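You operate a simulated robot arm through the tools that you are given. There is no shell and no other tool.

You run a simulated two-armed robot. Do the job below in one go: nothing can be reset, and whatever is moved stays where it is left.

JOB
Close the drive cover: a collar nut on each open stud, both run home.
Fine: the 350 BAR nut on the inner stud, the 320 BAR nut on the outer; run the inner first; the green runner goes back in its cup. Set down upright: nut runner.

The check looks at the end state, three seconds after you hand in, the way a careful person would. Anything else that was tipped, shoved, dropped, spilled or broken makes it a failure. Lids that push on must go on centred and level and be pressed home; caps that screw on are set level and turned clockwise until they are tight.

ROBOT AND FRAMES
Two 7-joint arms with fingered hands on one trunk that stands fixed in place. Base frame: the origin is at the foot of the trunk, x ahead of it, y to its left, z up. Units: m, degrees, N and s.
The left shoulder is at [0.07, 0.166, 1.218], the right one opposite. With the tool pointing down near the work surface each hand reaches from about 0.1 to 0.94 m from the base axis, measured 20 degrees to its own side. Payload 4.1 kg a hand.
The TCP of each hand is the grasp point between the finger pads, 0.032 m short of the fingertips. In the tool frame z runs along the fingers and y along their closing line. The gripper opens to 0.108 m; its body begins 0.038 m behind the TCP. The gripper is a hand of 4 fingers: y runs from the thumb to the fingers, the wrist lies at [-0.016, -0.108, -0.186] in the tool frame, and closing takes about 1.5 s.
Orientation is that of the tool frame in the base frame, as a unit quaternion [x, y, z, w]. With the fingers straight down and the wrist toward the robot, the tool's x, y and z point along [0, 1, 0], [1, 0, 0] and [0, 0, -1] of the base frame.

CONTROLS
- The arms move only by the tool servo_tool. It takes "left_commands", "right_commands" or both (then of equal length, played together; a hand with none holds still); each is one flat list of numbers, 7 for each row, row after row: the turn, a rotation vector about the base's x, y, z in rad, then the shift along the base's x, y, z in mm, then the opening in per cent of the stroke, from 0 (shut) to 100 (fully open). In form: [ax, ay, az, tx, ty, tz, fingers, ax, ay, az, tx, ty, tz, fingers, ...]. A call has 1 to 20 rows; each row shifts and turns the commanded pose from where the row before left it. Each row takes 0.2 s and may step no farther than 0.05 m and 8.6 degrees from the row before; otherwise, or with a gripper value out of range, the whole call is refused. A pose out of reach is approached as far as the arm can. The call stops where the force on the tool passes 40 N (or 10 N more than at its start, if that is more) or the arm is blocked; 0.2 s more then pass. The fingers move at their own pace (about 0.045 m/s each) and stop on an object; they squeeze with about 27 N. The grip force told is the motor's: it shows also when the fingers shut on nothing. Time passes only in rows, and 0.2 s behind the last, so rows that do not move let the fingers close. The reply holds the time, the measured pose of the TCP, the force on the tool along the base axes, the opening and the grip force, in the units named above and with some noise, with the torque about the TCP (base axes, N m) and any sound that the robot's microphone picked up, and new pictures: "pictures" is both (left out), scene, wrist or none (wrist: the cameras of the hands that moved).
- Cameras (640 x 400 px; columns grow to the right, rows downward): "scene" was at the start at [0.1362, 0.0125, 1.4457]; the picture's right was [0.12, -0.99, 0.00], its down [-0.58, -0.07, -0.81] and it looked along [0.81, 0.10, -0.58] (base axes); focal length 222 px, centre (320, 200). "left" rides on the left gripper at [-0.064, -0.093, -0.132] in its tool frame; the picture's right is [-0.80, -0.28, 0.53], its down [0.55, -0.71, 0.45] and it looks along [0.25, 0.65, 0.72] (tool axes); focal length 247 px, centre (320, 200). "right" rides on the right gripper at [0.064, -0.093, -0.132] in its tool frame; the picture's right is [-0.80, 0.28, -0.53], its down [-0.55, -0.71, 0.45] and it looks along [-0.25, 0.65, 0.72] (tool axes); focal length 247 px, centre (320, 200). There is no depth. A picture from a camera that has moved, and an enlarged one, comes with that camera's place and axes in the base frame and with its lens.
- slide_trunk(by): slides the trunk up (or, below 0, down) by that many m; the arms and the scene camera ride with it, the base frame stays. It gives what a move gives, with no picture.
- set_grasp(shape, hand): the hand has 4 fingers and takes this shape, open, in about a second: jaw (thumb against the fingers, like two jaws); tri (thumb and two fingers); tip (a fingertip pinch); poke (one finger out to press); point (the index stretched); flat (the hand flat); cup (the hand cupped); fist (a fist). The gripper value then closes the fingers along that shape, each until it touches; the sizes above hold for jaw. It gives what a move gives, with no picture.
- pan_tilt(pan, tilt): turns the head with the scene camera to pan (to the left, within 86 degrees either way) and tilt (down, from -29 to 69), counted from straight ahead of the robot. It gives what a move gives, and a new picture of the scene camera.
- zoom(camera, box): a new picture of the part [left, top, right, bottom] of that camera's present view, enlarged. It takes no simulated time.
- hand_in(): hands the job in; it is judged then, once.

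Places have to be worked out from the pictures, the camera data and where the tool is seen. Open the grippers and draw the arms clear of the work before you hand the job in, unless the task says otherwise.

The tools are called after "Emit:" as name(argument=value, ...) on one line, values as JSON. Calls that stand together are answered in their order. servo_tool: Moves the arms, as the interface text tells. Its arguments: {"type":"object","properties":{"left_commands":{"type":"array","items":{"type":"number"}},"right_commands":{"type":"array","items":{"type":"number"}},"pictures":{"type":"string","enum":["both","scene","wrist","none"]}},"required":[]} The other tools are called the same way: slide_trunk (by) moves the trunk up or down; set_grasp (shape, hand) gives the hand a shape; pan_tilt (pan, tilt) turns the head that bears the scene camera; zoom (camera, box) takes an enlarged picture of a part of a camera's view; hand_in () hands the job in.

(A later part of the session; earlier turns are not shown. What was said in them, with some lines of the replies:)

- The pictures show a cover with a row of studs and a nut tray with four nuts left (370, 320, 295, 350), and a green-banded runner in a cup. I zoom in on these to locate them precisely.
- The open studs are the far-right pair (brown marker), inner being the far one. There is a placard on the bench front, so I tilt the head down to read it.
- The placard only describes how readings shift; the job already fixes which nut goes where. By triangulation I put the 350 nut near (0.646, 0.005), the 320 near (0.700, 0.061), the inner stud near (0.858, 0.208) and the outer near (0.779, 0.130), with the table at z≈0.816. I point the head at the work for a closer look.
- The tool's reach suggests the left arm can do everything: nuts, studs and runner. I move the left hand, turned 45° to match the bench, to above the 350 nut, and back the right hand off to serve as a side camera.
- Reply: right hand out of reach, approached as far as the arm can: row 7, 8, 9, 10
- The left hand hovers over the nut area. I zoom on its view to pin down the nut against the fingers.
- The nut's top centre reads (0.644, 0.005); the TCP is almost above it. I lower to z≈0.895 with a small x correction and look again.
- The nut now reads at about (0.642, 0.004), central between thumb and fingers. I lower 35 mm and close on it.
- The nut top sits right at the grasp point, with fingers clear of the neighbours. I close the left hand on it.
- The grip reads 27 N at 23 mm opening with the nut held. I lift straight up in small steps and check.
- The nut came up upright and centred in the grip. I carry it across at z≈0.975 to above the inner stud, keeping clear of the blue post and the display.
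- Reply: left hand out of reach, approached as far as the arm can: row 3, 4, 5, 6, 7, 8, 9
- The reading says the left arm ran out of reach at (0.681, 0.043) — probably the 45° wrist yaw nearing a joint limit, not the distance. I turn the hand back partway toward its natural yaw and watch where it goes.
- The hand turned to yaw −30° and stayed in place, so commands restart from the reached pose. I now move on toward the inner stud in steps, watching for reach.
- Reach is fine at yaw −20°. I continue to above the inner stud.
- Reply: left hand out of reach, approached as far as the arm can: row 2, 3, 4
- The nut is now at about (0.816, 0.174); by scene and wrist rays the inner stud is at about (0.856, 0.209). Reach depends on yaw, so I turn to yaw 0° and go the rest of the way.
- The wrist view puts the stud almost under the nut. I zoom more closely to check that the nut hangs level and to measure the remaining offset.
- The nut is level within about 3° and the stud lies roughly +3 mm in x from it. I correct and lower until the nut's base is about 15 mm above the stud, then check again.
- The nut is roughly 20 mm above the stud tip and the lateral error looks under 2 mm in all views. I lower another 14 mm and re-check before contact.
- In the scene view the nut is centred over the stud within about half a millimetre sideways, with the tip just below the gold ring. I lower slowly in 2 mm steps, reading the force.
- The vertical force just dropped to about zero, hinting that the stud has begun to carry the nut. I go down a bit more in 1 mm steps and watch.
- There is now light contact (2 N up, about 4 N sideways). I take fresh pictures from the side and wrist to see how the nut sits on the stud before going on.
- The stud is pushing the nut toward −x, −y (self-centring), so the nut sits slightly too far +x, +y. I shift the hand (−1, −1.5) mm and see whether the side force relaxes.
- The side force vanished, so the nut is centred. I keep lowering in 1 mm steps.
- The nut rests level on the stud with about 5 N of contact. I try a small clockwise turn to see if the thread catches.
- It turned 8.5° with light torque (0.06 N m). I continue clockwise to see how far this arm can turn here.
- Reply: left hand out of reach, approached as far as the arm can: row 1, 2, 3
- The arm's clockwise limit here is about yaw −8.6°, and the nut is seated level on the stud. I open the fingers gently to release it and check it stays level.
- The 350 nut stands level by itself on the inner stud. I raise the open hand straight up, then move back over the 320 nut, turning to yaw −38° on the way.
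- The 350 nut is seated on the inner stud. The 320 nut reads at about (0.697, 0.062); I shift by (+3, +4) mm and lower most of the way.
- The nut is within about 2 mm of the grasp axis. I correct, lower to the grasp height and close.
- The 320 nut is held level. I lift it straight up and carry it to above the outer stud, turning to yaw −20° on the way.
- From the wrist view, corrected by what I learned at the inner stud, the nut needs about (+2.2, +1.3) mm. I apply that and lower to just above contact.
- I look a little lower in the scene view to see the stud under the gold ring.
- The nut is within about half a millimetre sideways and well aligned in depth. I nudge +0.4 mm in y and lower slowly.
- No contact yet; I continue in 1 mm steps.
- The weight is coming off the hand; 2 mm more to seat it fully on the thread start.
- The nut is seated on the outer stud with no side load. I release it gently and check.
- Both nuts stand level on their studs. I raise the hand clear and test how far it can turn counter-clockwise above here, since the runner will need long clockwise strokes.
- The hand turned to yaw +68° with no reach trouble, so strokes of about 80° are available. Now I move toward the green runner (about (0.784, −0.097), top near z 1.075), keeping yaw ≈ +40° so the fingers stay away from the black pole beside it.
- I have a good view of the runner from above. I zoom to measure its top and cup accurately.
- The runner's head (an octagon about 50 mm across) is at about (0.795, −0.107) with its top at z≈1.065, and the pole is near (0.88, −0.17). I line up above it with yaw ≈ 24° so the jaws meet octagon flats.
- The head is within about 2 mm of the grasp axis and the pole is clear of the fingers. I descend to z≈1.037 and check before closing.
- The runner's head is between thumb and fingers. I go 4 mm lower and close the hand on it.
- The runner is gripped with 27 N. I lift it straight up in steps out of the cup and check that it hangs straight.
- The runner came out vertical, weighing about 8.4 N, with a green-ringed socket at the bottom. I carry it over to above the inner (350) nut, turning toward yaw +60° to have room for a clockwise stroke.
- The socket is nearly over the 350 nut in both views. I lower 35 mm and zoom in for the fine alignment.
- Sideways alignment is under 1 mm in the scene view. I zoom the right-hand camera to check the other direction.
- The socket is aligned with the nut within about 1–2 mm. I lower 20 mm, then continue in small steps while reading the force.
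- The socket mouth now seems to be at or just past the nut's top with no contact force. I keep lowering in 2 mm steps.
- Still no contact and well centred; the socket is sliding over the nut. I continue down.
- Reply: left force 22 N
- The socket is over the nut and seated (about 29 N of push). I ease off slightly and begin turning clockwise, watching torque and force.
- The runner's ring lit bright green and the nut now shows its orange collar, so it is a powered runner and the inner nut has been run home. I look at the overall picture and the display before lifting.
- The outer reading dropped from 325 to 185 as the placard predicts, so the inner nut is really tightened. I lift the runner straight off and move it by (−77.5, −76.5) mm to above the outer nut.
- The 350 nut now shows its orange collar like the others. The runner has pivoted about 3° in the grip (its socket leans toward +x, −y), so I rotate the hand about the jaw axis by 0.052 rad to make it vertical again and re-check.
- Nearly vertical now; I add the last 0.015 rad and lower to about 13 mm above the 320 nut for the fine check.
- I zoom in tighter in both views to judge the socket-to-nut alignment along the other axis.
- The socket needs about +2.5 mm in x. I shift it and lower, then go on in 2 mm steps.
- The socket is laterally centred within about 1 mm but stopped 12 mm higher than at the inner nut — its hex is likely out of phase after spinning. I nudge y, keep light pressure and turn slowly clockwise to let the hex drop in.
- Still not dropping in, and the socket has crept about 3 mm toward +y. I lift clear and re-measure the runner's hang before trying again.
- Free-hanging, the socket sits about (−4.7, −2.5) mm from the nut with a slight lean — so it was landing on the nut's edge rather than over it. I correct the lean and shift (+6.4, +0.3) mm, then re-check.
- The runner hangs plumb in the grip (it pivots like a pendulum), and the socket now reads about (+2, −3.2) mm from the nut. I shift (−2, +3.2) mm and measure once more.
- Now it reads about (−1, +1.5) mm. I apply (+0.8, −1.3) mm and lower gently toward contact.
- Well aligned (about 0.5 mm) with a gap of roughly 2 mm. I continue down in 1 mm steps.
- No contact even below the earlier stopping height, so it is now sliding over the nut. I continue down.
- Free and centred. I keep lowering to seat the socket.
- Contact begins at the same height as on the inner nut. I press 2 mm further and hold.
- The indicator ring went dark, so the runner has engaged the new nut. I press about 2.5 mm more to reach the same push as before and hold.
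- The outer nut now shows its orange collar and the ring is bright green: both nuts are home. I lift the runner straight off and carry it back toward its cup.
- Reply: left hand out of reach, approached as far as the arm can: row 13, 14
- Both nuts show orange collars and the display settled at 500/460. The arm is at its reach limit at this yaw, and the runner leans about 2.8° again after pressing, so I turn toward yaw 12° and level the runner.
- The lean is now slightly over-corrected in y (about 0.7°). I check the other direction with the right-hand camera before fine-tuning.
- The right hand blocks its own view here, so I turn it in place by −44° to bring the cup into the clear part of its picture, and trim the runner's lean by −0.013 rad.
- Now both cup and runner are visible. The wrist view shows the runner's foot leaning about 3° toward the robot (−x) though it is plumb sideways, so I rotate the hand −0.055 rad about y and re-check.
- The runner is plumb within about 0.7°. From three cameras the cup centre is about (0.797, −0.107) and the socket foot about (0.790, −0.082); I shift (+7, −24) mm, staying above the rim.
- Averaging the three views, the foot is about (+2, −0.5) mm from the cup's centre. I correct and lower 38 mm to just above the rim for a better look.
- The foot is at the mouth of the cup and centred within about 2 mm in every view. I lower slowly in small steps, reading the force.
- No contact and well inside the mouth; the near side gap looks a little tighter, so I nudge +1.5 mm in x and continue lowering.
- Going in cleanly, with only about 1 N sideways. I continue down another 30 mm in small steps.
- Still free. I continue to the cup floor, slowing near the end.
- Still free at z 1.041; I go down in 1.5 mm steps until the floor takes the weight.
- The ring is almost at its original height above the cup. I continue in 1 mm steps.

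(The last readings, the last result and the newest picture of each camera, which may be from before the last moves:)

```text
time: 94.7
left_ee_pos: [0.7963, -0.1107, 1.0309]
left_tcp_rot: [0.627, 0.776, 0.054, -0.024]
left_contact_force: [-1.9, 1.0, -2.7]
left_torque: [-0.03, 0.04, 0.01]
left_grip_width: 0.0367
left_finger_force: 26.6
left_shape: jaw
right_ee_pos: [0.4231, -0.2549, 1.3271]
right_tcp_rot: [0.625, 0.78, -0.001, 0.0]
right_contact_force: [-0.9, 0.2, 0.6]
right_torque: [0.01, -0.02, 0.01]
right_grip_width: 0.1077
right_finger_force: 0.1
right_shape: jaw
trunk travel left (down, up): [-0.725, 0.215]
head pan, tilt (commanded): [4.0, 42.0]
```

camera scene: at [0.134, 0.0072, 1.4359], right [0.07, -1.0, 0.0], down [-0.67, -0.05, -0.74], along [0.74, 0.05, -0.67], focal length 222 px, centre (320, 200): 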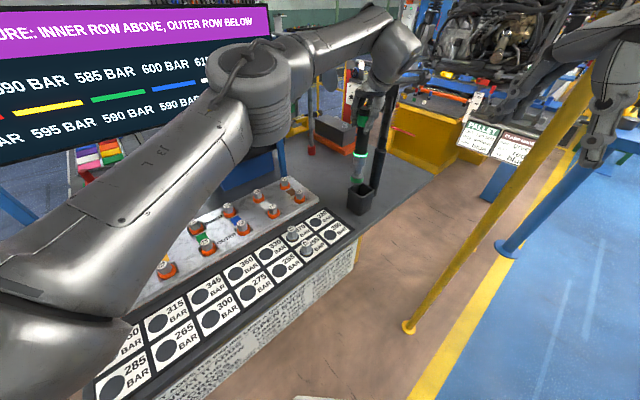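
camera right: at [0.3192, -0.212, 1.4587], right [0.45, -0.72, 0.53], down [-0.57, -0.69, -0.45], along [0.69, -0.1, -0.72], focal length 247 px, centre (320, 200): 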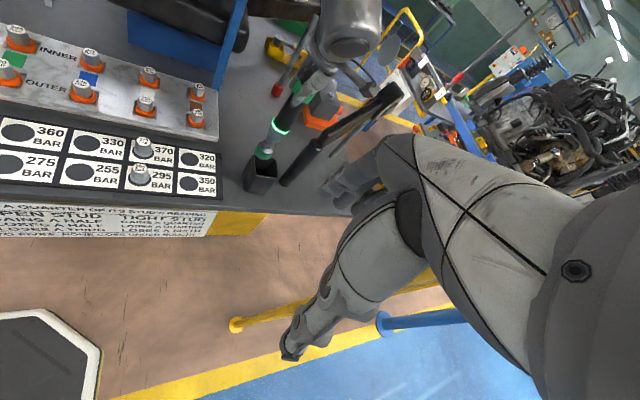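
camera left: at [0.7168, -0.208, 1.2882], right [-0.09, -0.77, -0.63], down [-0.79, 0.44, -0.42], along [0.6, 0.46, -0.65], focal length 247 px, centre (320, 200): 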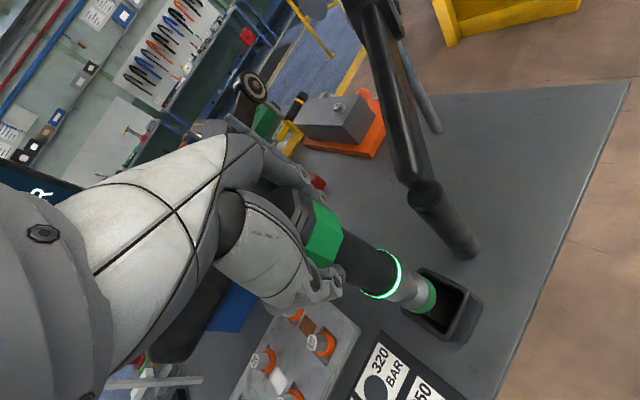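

The floor is taking the weight (−8 → −2.7 N). I settle 1 mm more and check the runner is upright before releasing.

Emit:
servo_tool(left_commands=[0, 0, 0, 0, 0, -1, 0, 0, 0, 0, 0, 0, 0, 0], pictures="both")

Emit:
zoom(camera="scene", box=[340, 130, 390, 220])

Emit:
zoom(camera="left", box=[260, 160, 480, 320])

Emit:
zoom(camera="right", box=[230, 85, 320, 205])

```text
time: 95.3
left_ee_pos: [0.7962, -0.1086, 1.0296]
left_tcp_rot: [0.627, 0.777, 0.054, -0.024]
left_contact_force: [-0.2, 0.7, 0.9]
left_torque: [0.03, -0.01, 0.0]
left_grip_width: 0.0363
left_finger_force: 27.1
left_shape: jaw
right_ee_pos: [0.4221, -0.2542, 1.3281]
right_tcp_rot: [0.625, 0.78, 0.0, 0.0]
right_contact_force: [-1.0, -0.5, -0.5]
right_torque: [-0.04, 0.0, -0.02]
right_grip_width: 0.1078
right_finger_force: 0.1
right_shape: jaw
trunk travel left (down, up): [-0.725, 0.215]
head pan, tilt (commanded): [4.0, 42.0]
camera scene: at [0.1321, 0.0078, 1.4361], right [0.07, -1.0, 0.0], down [-0.67, -0.05, -0.74], along [0.74, 0.05, -0.67], focal length 222 px, centre (320, 200)
camera left: at [0.715, -0.2074, 1.1469], right [-0.09, -0.77, -0.63], down [-0.79, 0.44, -0.43], along [0.6, 0.46, -0.65], focal length 247 px, centre (320, 200)
```

scene: 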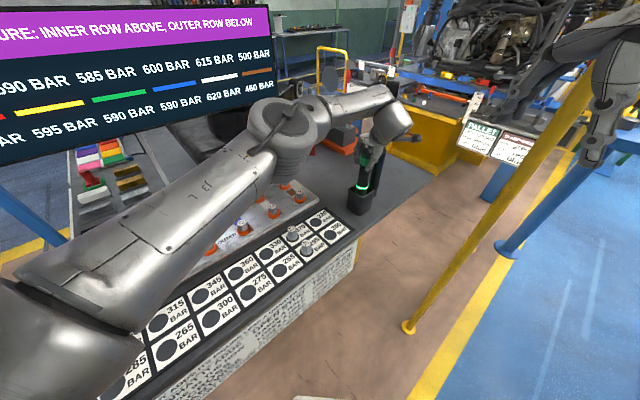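
left: 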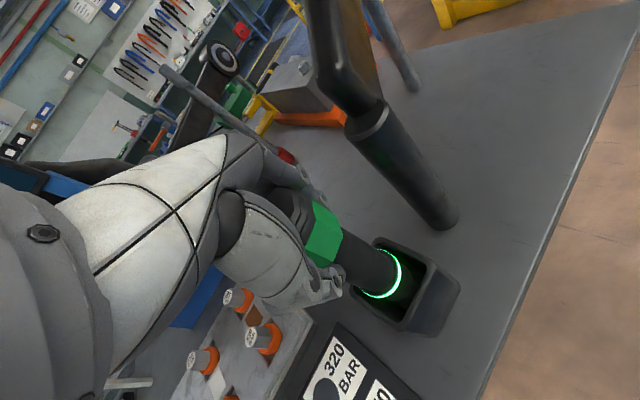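

```text
4.44 times, centred on (365, 175) of scene
camera zoom: at [0.1321, 0.0078, 1.4361], right [0.07, -1.0, 0.0], down [-0.67, -0.05, -0.74], along [0.74, 0.05, -0.67], focal length 987 px, centre (120, 311)
```

zoom: 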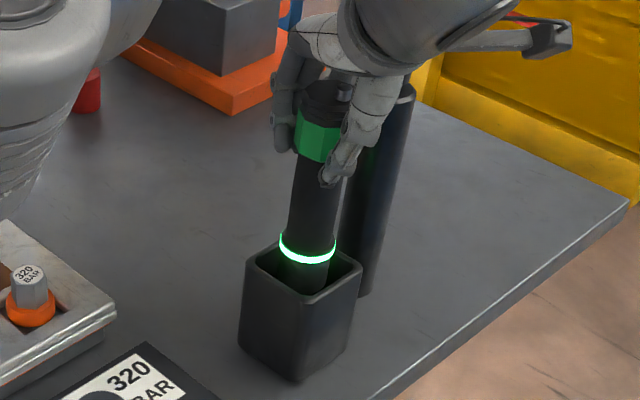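

```text
2.50 times, centred on (370, 240) of left
camera zoom: at [0.715, -0.2074, 1.1469], right [-0.09, -0.77, -0.63], down [-0.79, 0.44, -0.43], along [0.6, 0.46, -0.65], focal length 617 px, centre (195, 100)
```

zoom: 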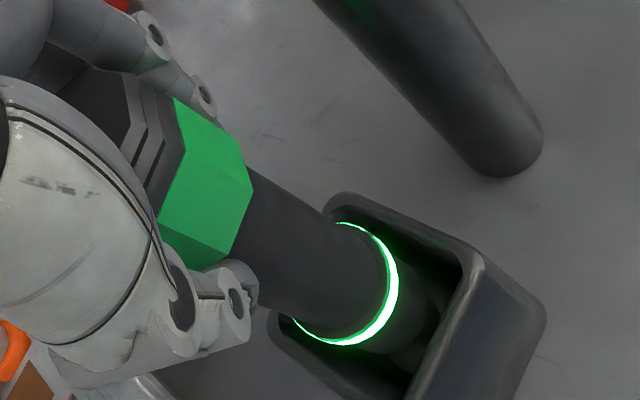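

```text
3.33 times, centred on (275, 145) of right
camera zoom: at [0.3173, -0.2115, 1.4594], right [0.45, -0.72, 0.53], down [-0.57, -0.69, -0.45], along [0.69, -0.1, -0.72], focal length 823 px, centre (470, 383)
```

zoom: 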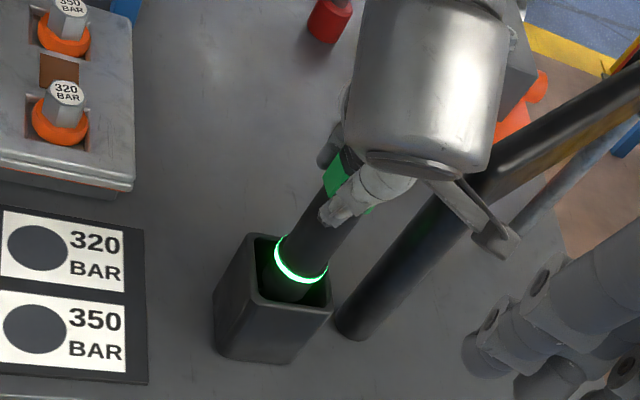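

The runner stands in its cup with its weight on the floor and essentially no side force. I open the fingers gradually to release it.

Emit:
servo_tool(left_commands=[0, 0, 0, 0, 0, 0, 38, 0, 0, 0, 0, 0, 0, 42, 0, 0, 0, 0, 0, 0, 48, 0, 0, 0, 0, 0, 0, 56, 0, 0, 0, 0, 0, 0, 64, 0, 0, 0, 0, 0, 0, 68, 0, 0, 0, 0, 0, 0, 68], pictures="none")

Emit:
zoom(camera="scene", box=[340, 120, 400, 220])

Emit:
zoom(camera="left", box=[240, 160, 480, 320])

Emit:
zoom(camera="right", box=[230, 85, 320, 205])

```text
time: 96.9
left_ee_pos: [0.7966, -0.1094, 1.0283]
left_tcp_rot: [0.627, 0.777, 0.054, -0.023]
left_contact_force: [0.0, 0.0, 0.1]
left_torque: [-0.01, -0.01, -0.03]
left_grip_width: 0.073
left_finger_force: 0.0
left_shape: jaw
right_ee_pos: [0.4226, -0.2549, 1.3279]
right_tcp_rot: [0.626, 0.78, 0.0, 0.0]
right_contact_force: [0.0, -0.5, -0.8]
right_torque: [-0.01, 0.0, -0.02]
right_grip_width: 0.1077
right_finger_force: 0.0
right_shape: jaw
trunk travel left (down, up): [-0.725, 0.215]
head pan, tilt (commanded): [4.0, 42.0]
```

```text
4.00 times, centred on (370, 170) of scene
camera zoom: at [0.1326, 0.0075, 1.436], right [0.07, -1.0, 0.0], down [-0.67, -0.05, -0.74], along [0.74, 0.05, -0.67], focal length 888 px, centre (120, 320)
```

zoom: 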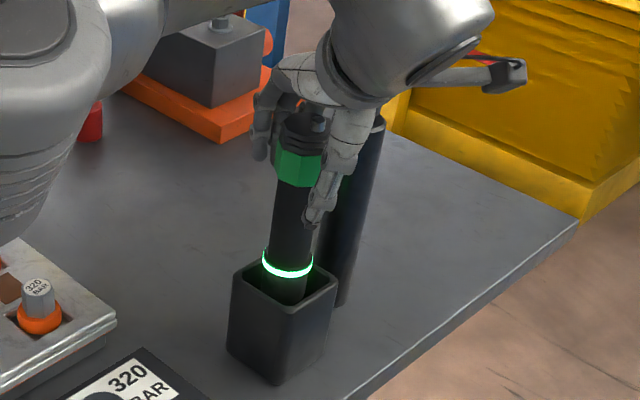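

```text
2.50 times, centred on (360, 240) of left
camera zoom: at [0.7152, -0.2076, 1.1463], right [-0.09, -0.77, -0.63], down [-0.79, 0.44, -0.43], along [0.6, 0.46, -0.65], focal length 617 px, centre (220, 100)
```

zoom: 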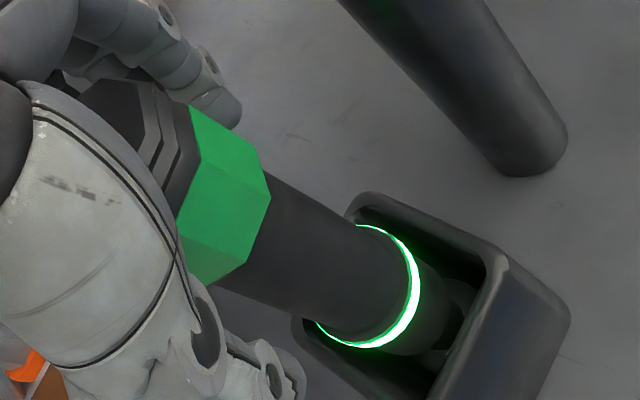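

```text
3.33 times, centred on (275, 145) of right
camera zoom: at [0.3177, -0.2117, 1.4592], right [0.45, -0.72, 0.53], down [-0.57, -0.69, -0.45], along [0.69, -0.1, -0.72], focal length 823 px, centre (470, 383)
```

zoom: 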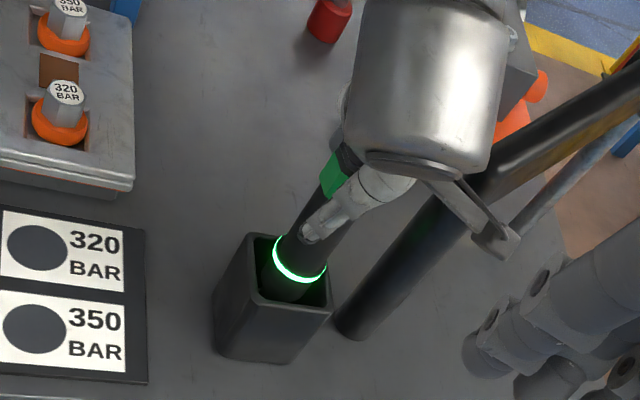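

The fingers are off and the runner stands by itself. I lift the hand straight up slowly, checking that nothing drags.

Emit:
servo_tool(left_commands=[0, 0, 0, 0, 0, 6, 74, 0, 0, 0, 0, 0, 10, 76, 0, 0, 0, 0, 0, 12, 76, 0, 0, 0, 0, 0, 0, 76], pictures="none")

Emit:
zoom(camera="scene", box=[340, 120, 400, 220])

Emit:
zoom(camera="left", box=[240, 160, 480, 320])

```text
time: 97.9
left_ee_pos: [0.794, -0.1096, 1.0563]
left_tcp_rot: [0.628, 0.776, 0.054, -0.023]
left_contact_force: [-0.4, 0.5, -0.3]
left_torque: [0.03, -0.05, -0.01]
left_grip_width: 0.0819
left_finger_force: 0.0
left_shape: jaw
right_ee_pos: [0.4215, -0.2533, 1.3281]
right_tcp_rot: [0.626, 0.78, -0.001, -0.001]
right_contact_force: [-0.8, -0.6, 0.2]
right_torque: [0.01, -0.01, 0.01]
right_grip_width: 0.1076
right_finger_force: 0.1
right_shape: jaw
trunk travel left (down, up): [-0.725, 0.215]
head pan, tilt (commanded): [4.0, 42.0]
```

```text
4.00 times, centred on (370, 170) of scene
camera zoom: at [0.1327, 0.0076, 1.436], right [0.07, -1.0, 0.0], down [-0.67, -0.05, -0.74], along [0.74, 0.05, -0.67], focal length 888 px, centre (120, 320)
```

zoom: 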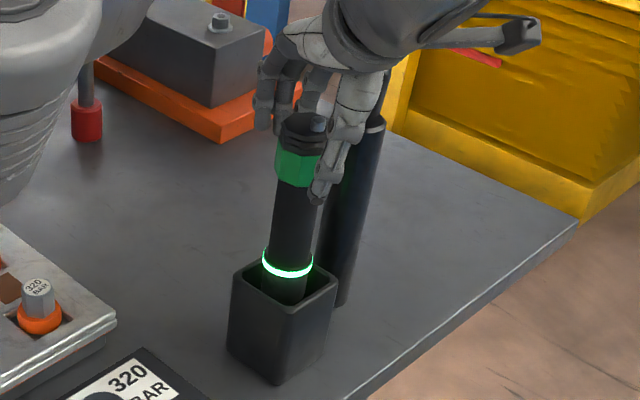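

```text
2.50 times, centred on (360, 240) of left
camera zoom: at [0.7143, -0.2077, 1.1749], right [-0.09, -0.77, -0.63], down [-0.79, 0.44, -0.43], along [0.6, 0.46, -0.65], focal length 617 px, centre (220, 100)
```

zoom: 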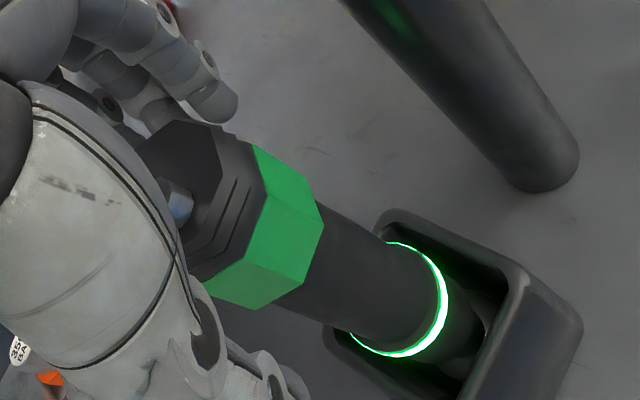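

The runner stays put as the hand rises. I continue straight up until the fingertips are well clear.

Emit:
servo_tool(left_commands=[0, 0, 0, 0, 0, 15, 76, 0, 0, 0, 0, 0, 20, 76, 0, 0, 0, 0, 0, 25, 76, 0, 0, 0, 0, 0, 25, 76, 0, 0, 0, 0, 0, 20, 76, 0, 0, 0, 0, 0, 0, 76], pictures="both")

Emit:
zoom(camera="scene", box=[340, 100, 400, 220])

```text
time: 99.3
left_ee_pos: [0.7943, -0.11, 1.1594]
left_tcp_rot: [0.627, 0.777, 0.053, -0.024]
left_contact_force: [0.0, 0.1, 0.0]
left_torque: [-0.02, -0.01, 0.03]
left_grip_width: 0.0821
left_finger_force: 0.1
left_shape: jaw
right_ee_pos: [0.4224, -0.2536, 1.3272]
right_tcp_rot: [0.626, 0.78, 0.0, -0.001]
right_contact_force: [0.1, 0.1, -0.4]
right_torque: [-0.03, 0.02, 0.03]
right_grip_width: 0.1077
right_finger_force: 0.1
right_shape: jaw
trunk travel left (down, up): [-0.725, 0.215]
head pan, tilt (commanded): [4.0, 42.0]
camera scene: at [0.1329, 0.0076, 1.436], right [0.07, -1.0, 0.0], down [-0.67, -0.05, -0.74], along [0.74, 0.05, -0.67], focal length 222 px, centre (320, 200)
camera left: at [0.7146, -0.2089, 1.2775], right [-0.09, -0.77, -0.63], down [-0.79, 0.44, -0.42], along [0.6, 0.46, -0.65], focal length 247 px, centre (320, 200)
```

scene: 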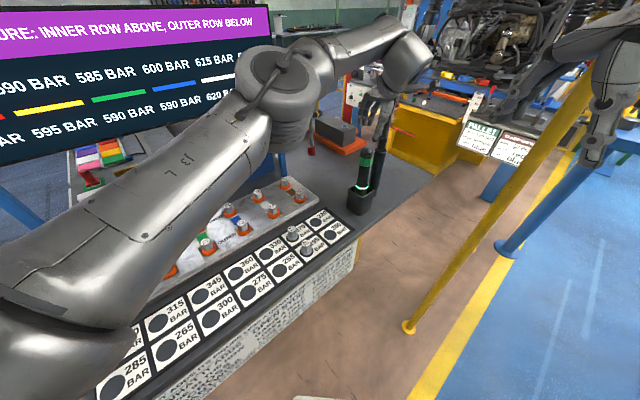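
left: 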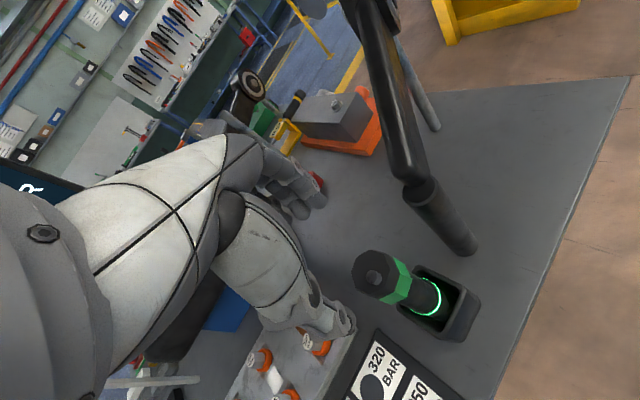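

```text
3.33 times, centred on (370, 160) of scene
camera zoom: at [0.1329, 0.0076, 1.436], right [0.07, -1.0, 0.0], down [-0.67, -0.05, -0.74], along [0.74, 0.05, -0.67], focal length 740 px, centre (153, 333)
```

zoom: 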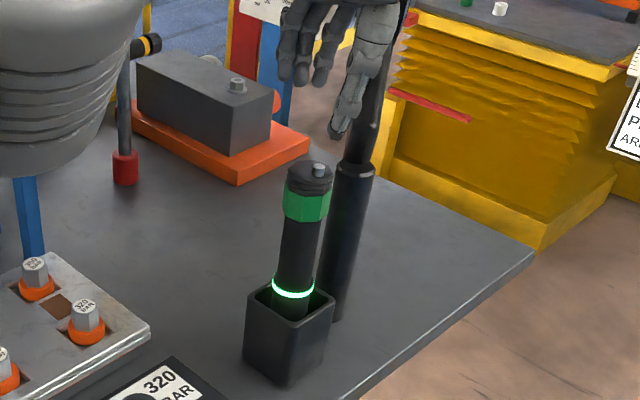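

The runner stands upright in its cup with the hand clear of it. I draw the left arm back over the free area, up and to the left, away from the work.

Emit:
servo_tool(left_commands=[0, 0, 0, -10, 20, 15, 80, -0.02, 0.006, 0, -19, 32, 15, 90, -0.02, 0.006, 0, -19, 32, 12, 100, -0.02, 0.006, 0, -19, 32, 12, 100, -0.02, 0.006, 0, -19, 32, 12, 100, -0.02, 0.006, 0, -25, 33, 13, 100, 0, 0, 0, -25, 33, 13, 100, 0, 0, 0, -25, 33, 13, 100, 0, 0, 0, -25, 33, 13, 100, 0, 0, 0, -25, 33, 13, 100, 0, 0, 0, -25, 33, 10, 100, 0, 0, 0, 0, 0, 0, 100], pictures="both")

Emit:
zoom(camera="scene", box=[220, 120, 400, 260])

```text
time: 101.9
left_ee_pos: [0.5603, 0.2359, 1.3012]
left_tcp_rot: [0.628, 0.778, 0.006, -0.005]
left_contact_force: [0.4, -0.1, -0.2]
left_torque: [-0.01, 0.02, 0.0]
left_grip_width: 0.1078
left_finger_force: 0.1
left_shape: jaw
right_ee_pos: [0.423, -0.2551, 1.3264]
right_tcp_rot: [0.626, 0.78, -0.001, -0.001]
right_contact_force: [0.6, -0.6, 0.5]
right_torque: [0.0, 0.01, -0.01]
right_grip_width: 0.1076
right_finger_force: 0.1
right_shape: jaw
trunk travel left (down, up): [-0.725, 0.215]
head pan, tilt (commanded): [4.0, 42.0]
camera scene: at [0.1332, 0.0067, 1.4359], right [0.07, -1.0, 0.0], down [-0.67, -0.05, -0.74], along [0.74, 0.05, -0.67], focal length 222 px, centre (320, 200)
camera left: at [0.4834, 0.1498, 1.4307], right [-0.11, -0.83, -0.54], down [-0.81, 0.39, -0.44], along [0.58, 0.39, -0.71], focal length 247 px, centre (320, 200)
```

scene: 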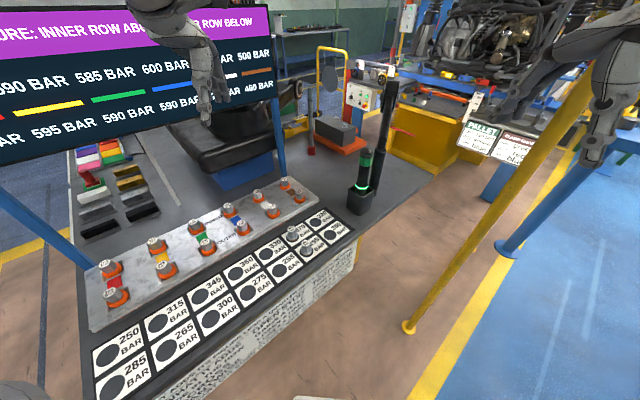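
left: 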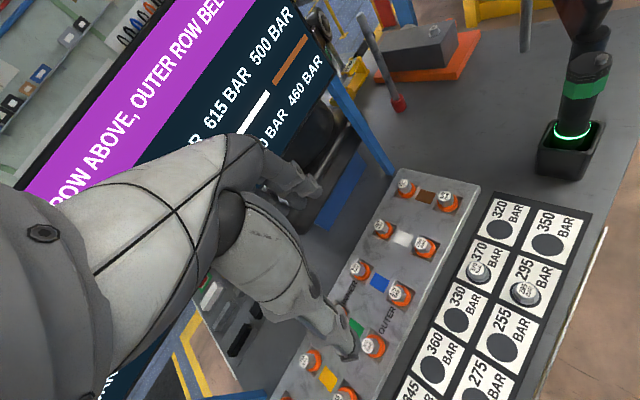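

```text
2.86 times, centred on (310, 190) of scene
camera zoom: at [0.1332, 0.0067, 1.4359], right [0.07, -1.0, 0.0], down [-0.67, -0.05, -0.74], along [0.74, 0.05, -0.67], focal length 634 px, centre (349, 229)
```

zoom: 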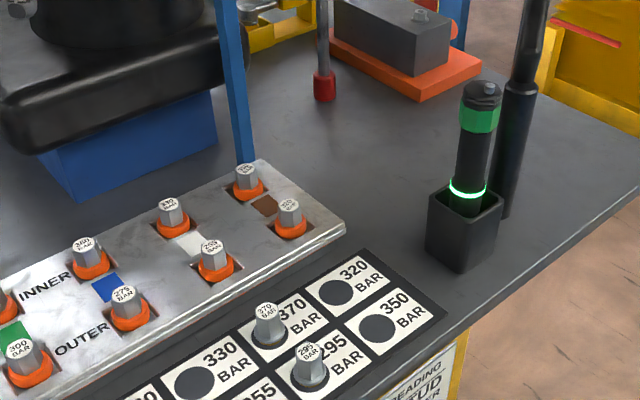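

Everything looks in order. I pull the left hand a bit further back and zoom in for a final check of both nuts and the runner.

Emit:
servo_tool(left_commands=[0, 0, 0, -25, 25, 0, 100, 0, 0, 0, -25, 25, 0, 100, 0, 0, 0, -20, 25, 0, 100, 0, 0, 0, 0, 15, 0, 100, 0, 0, 0, 0, 0, 0, 100], pictures="scene")

Emit:
zoom(camera="scene", box=[265, 165, 325, 215])

Emit:
zoom(camera="scene", box=[335, 130, 395, 220])

Emit:
zoom(camera="right", box=[100, 30, 320, 210])

```text
time: 103.1
left_ee_pos: [0.4902, 0.326, 1.3022]
left_tcp_rot: [0.627, 0.779, 0.005, -0.004]
left_contact_force: [0.1, 0.1, 0.0]
left_torque: [0.04, -0.02, -0.03]
left_grip_width: 0.1077
left_finger_force: 0.0
left_shape: jaw
right_ee_pos: [0.4231, -0.2551, 1.3273]
right_tcp_rot: [0.626, 0.78, -0.001, -0.001]
right_contact_force: [-0.4, 0.2, 0.3]
right_torque: [0.0, -0.04, 0.02]
right_grip_width: 0.1077
right_finger_force: 0.1
right_shape: jaw
trunk travel left (down, up): [-0.725, 0.215]
head pan, tilt (commanded): [4.0, 42.0]
camera scene: at [0.1329, 0.0071, 1.436], right [0.07, -1.0, 0.0], down [-0.67, -0.05, -0.74], along [0.74, 0.05, -0.67], focal length 222 px, centre (320, 200)
```

scene: 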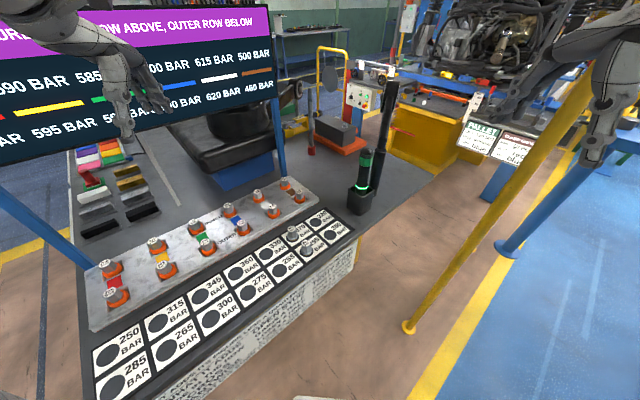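

```text
8.00 times, centred on (295, 190) of scene
camera zoom: at [0.1329, 0.0071, 1.436], right [0.07, -1.0, 0.0], down [-0.67, -0.05, -0.74], along [0.74, 0.05, -0.67], focal length 1776 px, centre (520, 280)
```

zoom: 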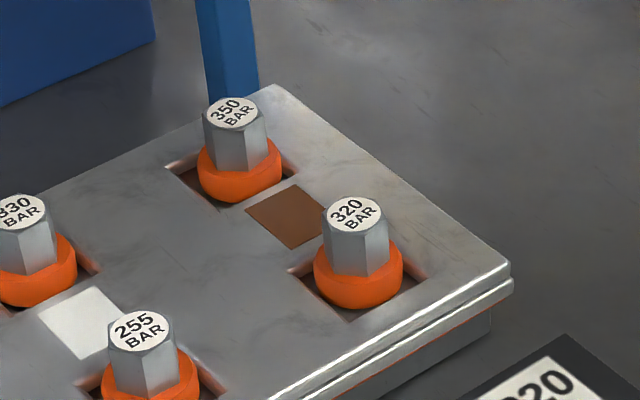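

```text
4.44 times, centred on (365, 175) of scene
camera zoom: at [0.1329, 0.0071, 1.436], right [0.07, -1.0, 0.0], down [-0.67, -0.05, -0.74], along [0.74, 0.05, -0.67], focal length 987 px, centre (120, 311)
```

zoom: 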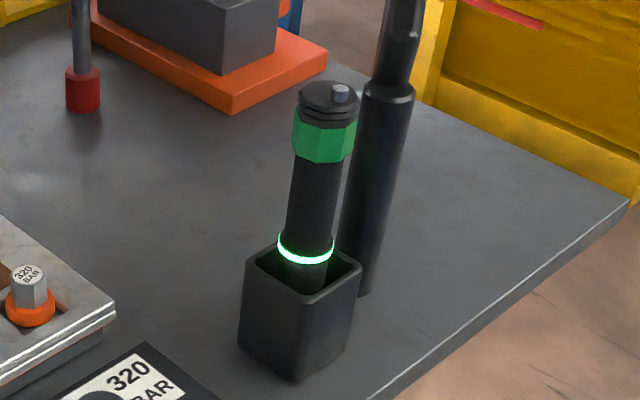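

```text
2.22 times, centred on (210, 120) of right
camera zoom: at [0.3181, -0.2122, 1.459], right [0.45, -0.72, 0.53], down [-0.57, -0.69, -0.45], along [0.69, -0.1, -0.72], focal length 549 px, centre (564, 378)
```

zoom: 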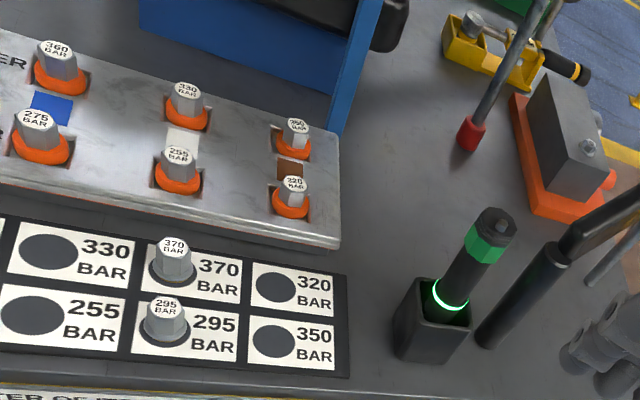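

The 350 nut is tight on the inner stud and the 320 nut is tight on the outer, both level with their orange collars showing. The green runner is upright in its cup. The 370 and 295 nuts haven't moved, the grippers are open and both arms are clear, so I hand the job in.

Emit:
hand_in()

```text
The job is handed in.
```

The drive cover is closed. The 350 BAR nut is on the inner stud and the 320 BAR nut is on the outer, and the job is handed in. I don't have the check's verdict yet.

- **Run home:** the inner nut was run first, then the outer. On both, the runner's ring went green and the orange collar appeared, matching the other tightened nuts. The display now reads 500 BAR inner and 460 BAR outer on the brown column.
- **Runner:** the green runner is back in its cup, standing upright. It leaned a few degrees in my grip after each run, so I straightened it before lowering it in.
- **Everything else:** I saw nothing else tipped or moved. The 370 and 295 nuts are still in the tray, both grippers are open, and both arms are clear of the work.

The first try at seating the runner on the outer nut pressed on the nut's edge. I lifted off, re-centred and ran it normally. The nut showed no sign of harm.
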